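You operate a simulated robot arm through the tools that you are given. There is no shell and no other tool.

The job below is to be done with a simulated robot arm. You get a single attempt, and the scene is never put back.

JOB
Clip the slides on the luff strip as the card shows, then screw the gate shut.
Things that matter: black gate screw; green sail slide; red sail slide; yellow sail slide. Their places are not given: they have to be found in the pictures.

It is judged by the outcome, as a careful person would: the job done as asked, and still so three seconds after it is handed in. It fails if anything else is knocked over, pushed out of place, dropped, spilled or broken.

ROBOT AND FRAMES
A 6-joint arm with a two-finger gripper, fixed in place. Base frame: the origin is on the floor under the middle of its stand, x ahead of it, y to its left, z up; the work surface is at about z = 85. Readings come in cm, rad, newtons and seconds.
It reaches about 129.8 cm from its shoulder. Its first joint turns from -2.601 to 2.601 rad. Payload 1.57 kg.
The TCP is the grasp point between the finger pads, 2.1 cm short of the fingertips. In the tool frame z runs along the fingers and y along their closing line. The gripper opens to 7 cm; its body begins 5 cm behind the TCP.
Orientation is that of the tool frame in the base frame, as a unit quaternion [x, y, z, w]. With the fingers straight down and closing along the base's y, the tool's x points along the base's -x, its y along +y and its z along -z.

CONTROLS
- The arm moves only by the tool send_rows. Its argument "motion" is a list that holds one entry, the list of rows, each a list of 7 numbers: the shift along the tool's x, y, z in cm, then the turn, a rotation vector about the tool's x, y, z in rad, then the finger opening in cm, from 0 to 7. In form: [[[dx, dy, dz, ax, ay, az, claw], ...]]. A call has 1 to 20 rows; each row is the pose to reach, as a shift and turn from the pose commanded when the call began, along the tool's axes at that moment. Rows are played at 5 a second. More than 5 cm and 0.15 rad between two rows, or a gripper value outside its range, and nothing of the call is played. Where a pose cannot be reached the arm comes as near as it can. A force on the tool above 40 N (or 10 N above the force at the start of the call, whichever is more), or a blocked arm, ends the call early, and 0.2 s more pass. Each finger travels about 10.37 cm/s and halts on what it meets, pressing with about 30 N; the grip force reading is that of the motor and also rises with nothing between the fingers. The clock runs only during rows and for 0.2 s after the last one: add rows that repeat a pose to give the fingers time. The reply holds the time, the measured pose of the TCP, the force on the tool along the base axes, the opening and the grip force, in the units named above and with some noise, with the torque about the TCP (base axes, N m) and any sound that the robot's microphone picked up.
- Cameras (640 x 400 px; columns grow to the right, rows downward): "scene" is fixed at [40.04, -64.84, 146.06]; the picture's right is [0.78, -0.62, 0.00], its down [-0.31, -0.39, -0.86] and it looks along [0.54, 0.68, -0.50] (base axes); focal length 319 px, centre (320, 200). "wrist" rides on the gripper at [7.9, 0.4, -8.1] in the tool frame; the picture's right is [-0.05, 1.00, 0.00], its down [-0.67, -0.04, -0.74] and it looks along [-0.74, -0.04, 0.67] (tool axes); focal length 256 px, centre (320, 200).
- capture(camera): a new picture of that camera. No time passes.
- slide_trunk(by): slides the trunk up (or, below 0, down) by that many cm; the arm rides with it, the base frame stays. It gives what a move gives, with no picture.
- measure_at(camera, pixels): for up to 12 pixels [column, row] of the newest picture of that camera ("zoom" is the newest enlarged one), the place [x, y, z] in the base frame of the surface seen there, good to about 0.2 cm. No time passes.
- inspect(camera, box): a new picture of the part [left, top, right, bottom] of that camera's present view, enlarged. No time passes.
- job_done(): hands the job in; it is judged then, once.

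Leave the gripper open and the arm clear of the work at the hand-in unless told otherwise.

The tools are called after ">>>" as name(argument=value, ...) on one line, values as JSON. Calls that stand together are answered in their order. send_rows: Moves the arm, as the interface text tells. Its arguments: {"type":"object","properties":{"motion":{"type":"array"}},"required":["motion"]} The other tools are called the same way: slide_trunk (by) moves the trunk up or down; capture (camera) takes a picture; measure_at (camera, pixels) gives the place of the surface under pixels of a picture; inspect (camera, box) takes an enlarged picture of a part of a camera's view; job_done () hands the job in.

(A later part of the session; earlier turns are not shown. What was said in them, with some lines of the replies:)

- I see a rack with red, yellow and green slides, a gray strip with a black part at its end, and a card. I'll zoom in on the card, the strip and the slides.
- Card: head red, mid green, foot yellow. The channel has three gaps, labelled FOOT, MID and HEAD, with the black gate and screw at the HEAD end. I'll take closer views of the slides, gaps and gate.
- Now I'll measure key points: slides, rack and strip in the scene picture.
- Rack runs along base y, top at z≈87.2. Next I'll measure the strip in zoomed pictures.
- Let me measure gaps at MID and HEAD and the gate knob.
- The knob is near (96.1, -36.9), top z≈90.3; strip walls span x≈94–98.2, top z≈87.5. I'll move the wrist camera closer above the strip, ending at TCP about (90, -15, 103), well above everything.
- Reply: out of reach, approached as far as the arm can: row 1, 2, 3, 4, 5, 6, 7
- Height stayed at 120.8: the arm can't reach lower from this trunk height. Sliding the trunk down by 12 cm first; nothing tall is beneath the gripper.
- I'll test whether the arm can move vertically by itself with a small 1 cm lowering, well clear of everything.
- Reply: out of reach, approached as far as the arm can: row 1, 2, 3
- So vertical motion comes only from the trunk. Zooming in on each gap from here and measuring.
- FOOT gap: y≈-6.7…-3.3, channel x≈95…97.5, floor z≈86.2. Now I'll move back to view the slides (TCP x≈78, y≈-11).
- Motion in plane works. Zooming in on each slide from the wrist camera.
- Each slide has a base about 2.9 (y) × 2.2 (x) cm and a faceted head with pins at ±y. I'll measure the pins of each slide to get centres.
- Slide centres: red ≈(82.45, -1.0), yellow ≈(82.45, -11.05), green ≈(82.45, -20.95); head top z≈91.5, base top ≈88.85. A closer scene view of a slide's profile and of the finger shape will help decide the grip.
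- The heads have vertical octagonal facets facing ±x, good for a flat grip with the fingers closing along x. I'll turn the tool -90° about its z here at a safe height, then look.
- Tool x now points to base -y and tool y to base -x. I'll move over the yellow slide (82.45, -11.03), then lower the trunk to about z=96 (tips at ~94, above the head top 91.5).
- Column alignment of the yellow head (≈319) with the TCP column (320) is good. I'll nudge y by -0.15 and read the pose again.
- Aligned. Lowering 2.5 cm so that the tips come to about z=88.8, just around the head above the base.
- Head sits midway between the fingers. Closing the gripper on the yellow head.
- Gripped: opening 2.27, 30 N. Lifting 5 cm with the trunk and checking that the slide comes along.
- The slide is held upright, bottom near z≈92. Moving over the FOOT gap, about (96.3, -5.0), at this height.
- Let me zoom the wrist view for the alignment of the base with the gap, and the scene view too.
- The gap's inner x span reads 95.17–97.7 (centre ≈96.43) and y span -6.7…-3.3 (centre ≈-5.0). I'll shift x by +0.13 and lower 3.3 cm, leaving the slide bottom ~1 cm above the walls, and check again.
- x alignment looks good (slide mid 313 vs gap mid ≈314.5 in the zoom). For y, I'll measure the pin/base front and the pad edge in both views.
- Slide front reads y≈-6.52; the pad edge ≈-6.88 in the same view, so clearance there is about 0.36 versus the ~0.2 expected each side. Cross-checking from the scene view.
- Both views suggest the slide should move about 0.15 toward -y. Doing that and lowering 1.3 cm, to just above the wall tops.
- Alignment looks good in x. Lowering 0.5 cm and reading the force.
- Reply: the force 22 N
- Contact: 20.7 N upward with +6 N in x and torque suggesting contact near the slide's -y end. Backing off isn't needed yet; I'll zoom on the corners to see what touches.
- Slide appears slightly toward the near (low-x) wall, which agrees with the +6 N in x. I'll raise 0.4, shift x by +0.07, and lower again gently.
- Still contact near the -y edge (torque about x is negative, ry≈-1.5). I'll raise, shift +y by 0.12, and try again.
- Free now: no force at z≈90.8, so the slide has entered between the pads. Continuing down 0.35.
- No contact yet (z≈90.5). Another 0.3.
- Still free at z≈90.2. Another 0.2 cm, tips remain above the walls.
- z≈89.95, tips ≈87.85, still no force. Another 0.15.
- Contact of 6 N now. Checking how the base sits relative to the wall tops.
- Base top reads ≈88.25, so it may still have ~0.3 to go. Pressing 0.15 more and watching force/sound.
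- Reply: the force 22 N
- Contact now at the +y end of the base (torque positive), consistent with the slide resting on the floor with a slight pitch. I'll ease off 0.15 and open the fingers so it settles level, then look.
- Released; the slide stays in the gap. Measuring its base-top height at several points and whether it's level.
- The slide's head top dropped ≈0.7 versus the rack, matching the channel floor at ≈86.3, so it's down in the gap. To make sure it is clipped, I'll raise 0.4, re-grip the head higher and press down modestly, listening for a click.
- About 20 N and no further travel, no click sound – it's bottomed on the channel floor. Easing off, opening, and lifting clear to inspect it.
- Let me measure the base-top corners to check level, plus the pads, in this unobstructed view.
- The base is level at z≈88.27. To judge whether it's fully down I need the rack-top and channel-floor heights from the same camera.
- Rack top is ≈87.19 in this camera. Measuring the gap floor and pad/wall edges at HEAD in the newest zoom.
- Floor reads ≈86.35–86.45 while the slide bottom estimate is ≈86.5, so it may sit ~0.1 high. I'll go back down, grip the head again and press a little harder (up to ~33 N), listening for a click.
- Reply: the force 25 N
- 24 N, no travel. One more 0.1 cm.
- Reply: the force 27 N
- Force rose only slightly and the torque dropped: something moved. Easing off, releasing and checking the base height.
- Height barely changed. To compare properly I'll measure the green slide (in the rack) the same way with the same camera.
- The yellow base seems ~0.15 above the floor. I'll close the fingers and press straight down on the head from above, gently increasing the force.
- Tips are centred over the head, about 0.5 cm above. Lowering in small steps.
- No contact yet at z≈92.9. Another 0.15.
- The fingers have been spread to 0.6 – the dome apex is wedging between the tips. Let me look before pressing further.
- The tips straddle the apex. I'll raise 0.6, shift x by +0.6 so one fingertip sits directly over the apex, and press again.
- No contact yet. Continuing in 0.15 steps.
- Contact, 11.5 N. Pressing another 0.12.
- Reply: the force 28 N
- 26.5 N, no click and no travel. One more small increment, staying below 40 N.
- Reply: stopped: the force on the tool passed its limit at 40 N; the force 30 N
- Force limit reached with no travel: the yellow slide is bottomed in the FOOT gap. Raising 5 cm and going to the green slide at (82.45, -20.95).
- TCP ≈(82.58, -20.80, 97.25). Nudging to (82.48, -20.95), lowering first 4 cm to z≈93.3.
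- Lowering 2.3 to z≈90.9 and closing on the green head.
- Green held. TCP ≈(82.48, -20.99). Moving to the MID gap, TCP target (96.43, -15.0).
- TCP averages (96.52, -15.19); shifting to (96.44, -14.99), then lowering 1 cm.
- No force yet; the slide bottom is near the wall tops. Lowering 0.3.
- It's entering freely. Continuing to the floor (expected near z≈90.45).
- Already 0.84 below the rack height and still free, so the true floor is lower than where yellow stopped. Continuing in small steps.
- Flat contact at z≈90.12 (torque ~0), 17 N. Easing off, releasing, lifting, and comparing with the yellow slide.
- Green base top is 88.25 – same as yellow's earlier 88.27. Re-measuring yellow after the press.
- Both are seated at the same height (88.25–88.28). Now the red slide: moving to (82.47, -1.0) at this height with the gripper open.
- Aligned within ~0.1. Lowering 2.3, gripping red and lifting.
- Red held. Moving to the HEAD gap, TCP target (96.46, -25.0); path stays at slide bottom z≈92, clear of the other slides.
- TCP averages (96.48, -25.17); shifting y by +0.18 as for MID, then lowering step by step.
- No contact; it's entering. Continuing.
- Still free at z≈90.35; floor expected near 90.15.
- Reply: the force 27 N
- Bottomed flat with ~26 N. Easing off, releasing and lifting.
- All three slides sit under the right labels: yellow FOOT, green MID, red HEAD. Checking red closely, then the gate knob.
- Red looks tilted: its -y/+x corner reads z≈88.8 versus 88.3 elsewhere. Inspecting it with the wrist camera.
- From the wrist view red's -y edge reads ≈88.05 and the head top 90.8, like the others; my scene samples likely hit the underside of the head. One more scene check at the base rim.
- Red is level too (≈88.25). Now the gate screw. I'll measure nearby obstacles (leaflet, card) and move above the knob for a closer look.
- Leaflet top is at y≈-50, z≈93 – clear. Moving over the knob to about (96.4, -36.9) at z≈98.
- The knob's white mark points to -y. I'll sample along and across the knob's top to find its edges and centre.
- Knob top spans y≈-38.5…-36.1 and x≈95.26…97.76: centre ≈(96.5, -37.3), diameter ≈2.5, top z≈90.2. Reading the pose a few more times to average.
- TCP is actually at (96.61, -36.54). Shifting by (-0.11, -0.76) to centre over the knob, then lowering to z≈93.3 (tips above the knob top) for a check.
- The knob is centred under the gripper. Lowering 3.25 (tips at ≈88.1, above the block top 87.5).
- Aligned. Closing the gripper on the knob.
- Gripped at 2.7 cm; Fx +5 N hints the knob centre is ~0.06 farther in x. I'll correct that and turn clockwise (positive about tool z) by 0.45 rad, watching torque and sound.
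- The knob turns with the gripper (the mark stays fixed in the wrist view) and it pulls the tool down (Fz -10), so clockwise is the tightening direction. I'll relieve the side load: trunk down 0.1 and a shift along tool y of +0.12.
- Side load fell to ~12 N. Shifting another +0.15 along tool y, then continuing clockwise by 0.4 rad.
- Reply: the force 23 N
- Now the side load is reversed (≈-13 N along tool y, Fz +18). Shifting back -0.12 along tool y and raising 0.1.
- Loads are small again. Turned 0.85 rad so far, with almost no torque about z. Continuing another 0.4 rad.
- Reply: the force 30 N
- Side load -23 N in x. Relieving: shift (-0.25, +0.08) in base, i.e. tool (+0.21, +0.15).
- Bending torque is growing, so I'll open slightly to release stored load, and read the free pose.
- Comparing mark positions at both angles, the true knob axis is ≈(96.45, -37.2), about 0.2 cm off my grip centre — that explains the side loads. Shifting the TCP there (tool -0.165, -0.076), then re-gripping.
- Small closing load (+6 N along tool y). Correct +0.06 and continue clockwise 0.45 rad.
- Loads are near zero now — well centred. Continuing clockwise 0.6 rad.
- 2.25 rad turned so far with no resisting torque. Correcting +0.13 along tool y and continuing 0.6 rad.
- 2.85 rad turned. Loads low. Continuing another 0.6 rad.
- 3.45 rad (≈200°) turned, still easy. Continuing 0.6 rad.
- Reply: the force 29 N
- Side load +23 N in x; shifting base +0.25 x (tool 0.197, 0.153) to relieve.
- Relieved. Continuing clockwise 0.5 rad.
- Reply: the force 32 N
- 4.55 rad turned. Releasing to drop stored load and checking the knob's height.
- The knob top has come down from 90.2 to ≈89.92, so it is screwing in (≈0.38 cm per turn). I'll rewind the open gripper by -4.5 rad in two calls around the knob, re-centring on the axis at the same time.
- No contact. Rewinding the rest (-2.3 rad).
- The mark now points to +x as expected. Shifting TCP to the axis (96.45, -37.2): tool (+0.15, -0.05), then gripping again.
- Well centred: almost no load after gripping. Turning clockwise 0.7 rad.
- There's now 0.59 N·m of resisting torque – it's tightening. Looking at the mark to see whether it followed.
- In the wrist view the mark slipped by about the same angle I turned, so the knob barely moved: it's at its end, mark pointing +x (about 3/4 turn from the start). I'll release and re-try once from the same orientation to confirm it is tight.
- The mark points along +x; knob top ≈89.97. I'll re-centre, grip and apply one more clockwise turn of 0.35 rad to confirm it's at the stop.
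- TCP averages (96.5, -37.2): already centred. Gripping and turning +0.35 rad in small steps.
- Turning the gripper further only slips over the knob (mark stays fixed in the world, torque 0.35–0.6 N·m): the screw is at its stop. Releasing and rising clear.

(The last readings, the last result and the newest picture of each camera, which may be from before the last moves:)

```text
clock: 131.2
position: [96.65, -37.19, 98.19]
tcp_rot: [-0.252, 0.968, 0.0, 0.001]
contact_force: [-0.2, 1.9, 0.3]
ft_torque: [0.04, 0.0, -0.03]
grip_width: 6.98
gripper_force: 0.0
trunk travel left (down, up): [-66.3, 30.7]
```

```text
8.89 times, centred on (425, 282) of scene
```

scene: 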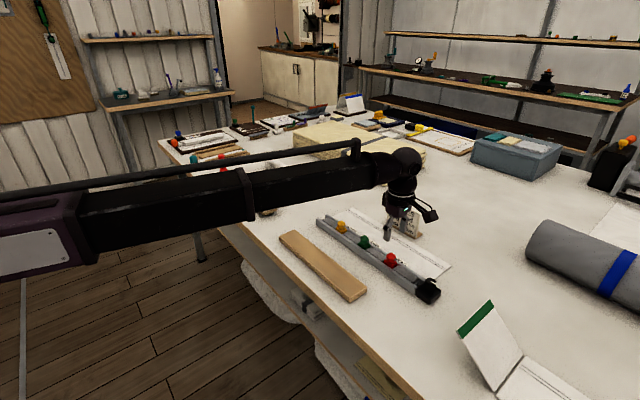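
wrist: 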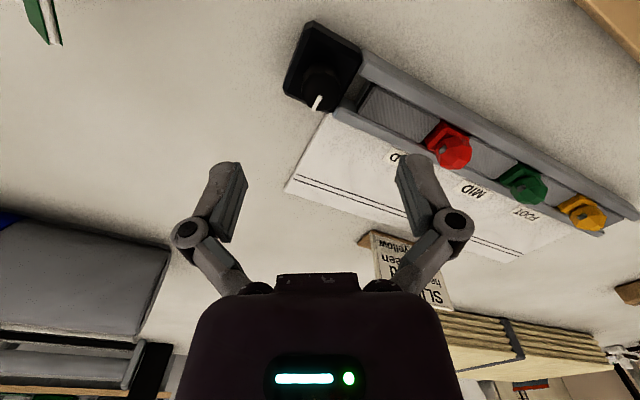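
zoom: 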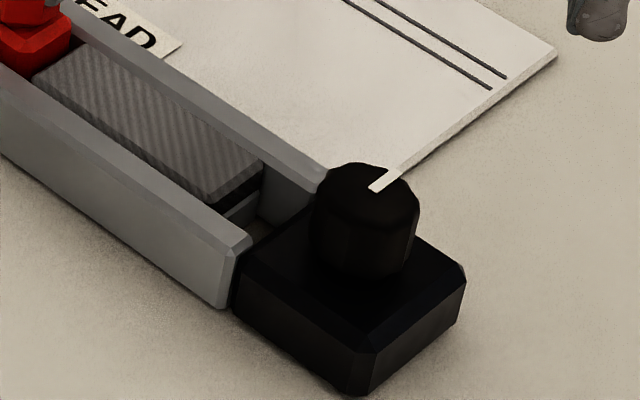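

The mark stays at +x. Now a last check of all three slides from both cameras.

>>> inspect(camera="wrist", box=[400, 100, 630, 250])

>>> inspect(camera="scene", box=[315, 200, 445, 300])

>>> inspect(camera="scene", box=[378, 243, 410, 267])

>>> inspect(camera="scene", box=[350, 228, 382, 252])

>>> inspect(camera="scene", box=[330, 212, 362, 236])

```text
2.67 times, centred on (515, 175) of wrist
```

zoom: 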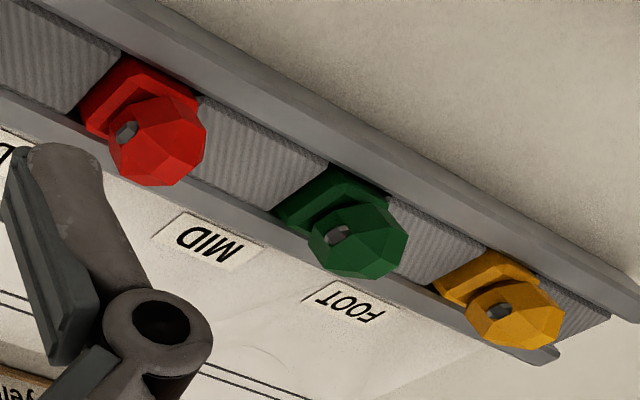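

```text
4.00 times, centred on (380, 250) of scene
```

zoom: 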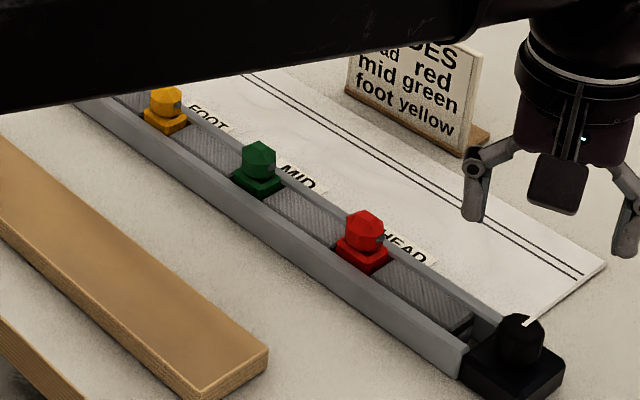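

```text
16.00 times, centred on (394, 255) of scene
```

zoom: 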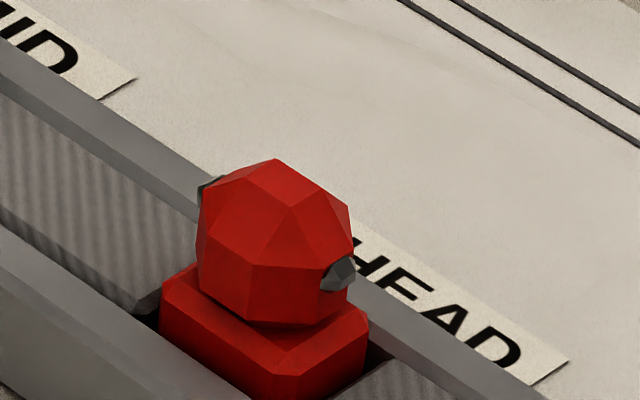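

```text
16.00 times, centred on (366, 240) of scene
```

zoom: 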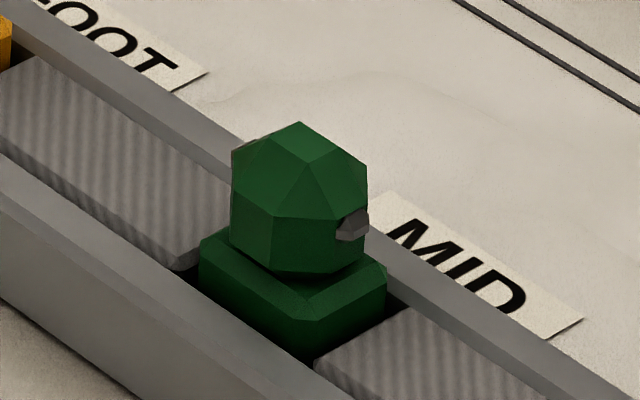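

```text
16.00 times, centred on (346, 224) of scene
```

zoom: 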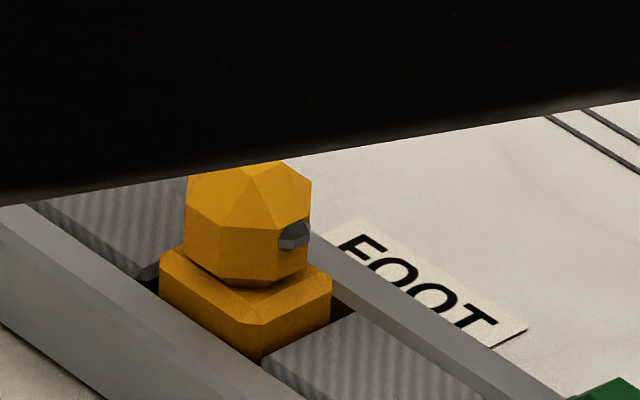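

All three slides are in their gaps and level, and the screw is at its stop. I'll retract: raise the trunk 14 cm, then move the arm back toward the base.

>>> slide_trunk(by=14)

>>> send_rows(motion=[[[3.5, -1.2, 0, 0, 0, 0, 7], [7, -2.4, 0, 0, 0, 0, 7], [10.5, -3.6, 0, 0, 0, 0, 7], [14, -4.8, 0, 0, 0, 0, 7], [17.5, -6, 0, 0, 0, 0, 7], [21, -7.2, 0, 0, 0, 0, 7], [21, -7.2, 0, 0, 0, 0, 7]]])

>>> capture(camera="scene")

>>> capture(camera="wrist")

```text
clock: 132.9
position: [96.6, -37.19, 112.09]
tcp_rot: [-0.253, 0.967, 0.0, 0.001]
contact_force: [-0.6, 0.6, 0.2]
ft_torque: [0.03, 0.01, -0.01]
grip_width: 7.01
gripper_force: 0.1
trunk travel left (down, up): [-80.3, 16.7]
```

```text
clock: 134.5
position: [81.78, -53.82, 112.19]
tcp_rot: [-0.252, 0.968, 0.001, 0.001]
contact_force: [-0.2, 0.4, 1.1]
ft_torque: [0.03, -0.03, -0.02]
grip_width: 6.97
gripper_force: 0.0
trunk travel left (down, up): [-80.3, 16.7]
```

```text
taken
```

scene: 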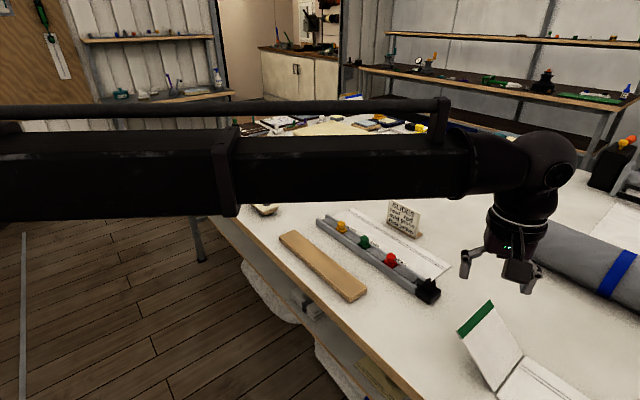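

```text
taken
```

wrist: 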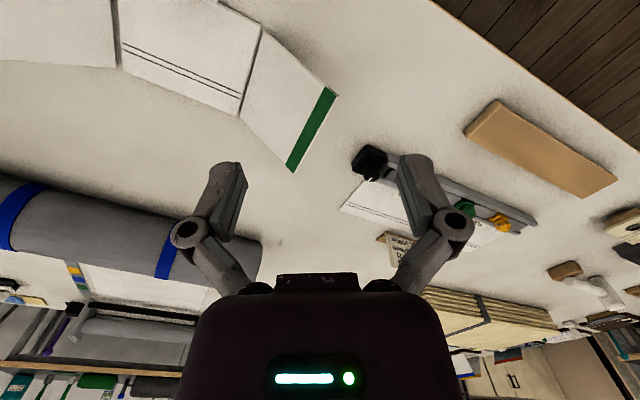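

The arm is high and clear of the work (z≈112). Final zoom check of the strip before handing in.

>>> inspect(camera="scene", box=[310, 205, 450, 305])

```text
4.00 times, centred on (380, 255) of scene
```

zoom: 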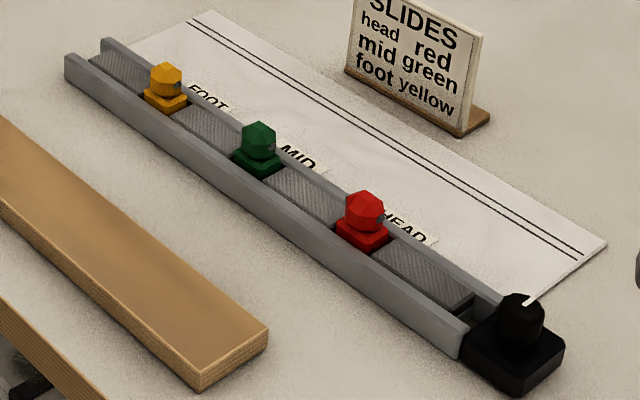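

Yellow is at FOOT, green at MID and red at HEAD, as the card shows. The gate screw is tight at its stop, the gripper is open and the arm is clear. Handing in.

>>> job_done()

```text
The job is handed in.
```

I put the slides on the strip as the card shows and screwed the gate shut, then handed the job in. No result has come back yet.

- **Slides:** yellow is at FOOT, green at MID and red at HEAD. All three sit level on the channel floor at about the same height. I pressed each one down until it stopped, but heard no click, so I can't confirm there is a catch beyond the fit itself.
- **Yellow insertion:** the yellow slide caught twice on the edge of its gap at about 20 N before going in. I saw no damage or shift in the later pictures.
- **Gate:** I turned the screw about three quarters of a turn clockwise until it would turn no further. The knob dropped about 0.25 cm, and another try only made the gripper slip.

Nothing else looked disturbed in the last pictures. The gripper is open and the arm is raised clear of the work.
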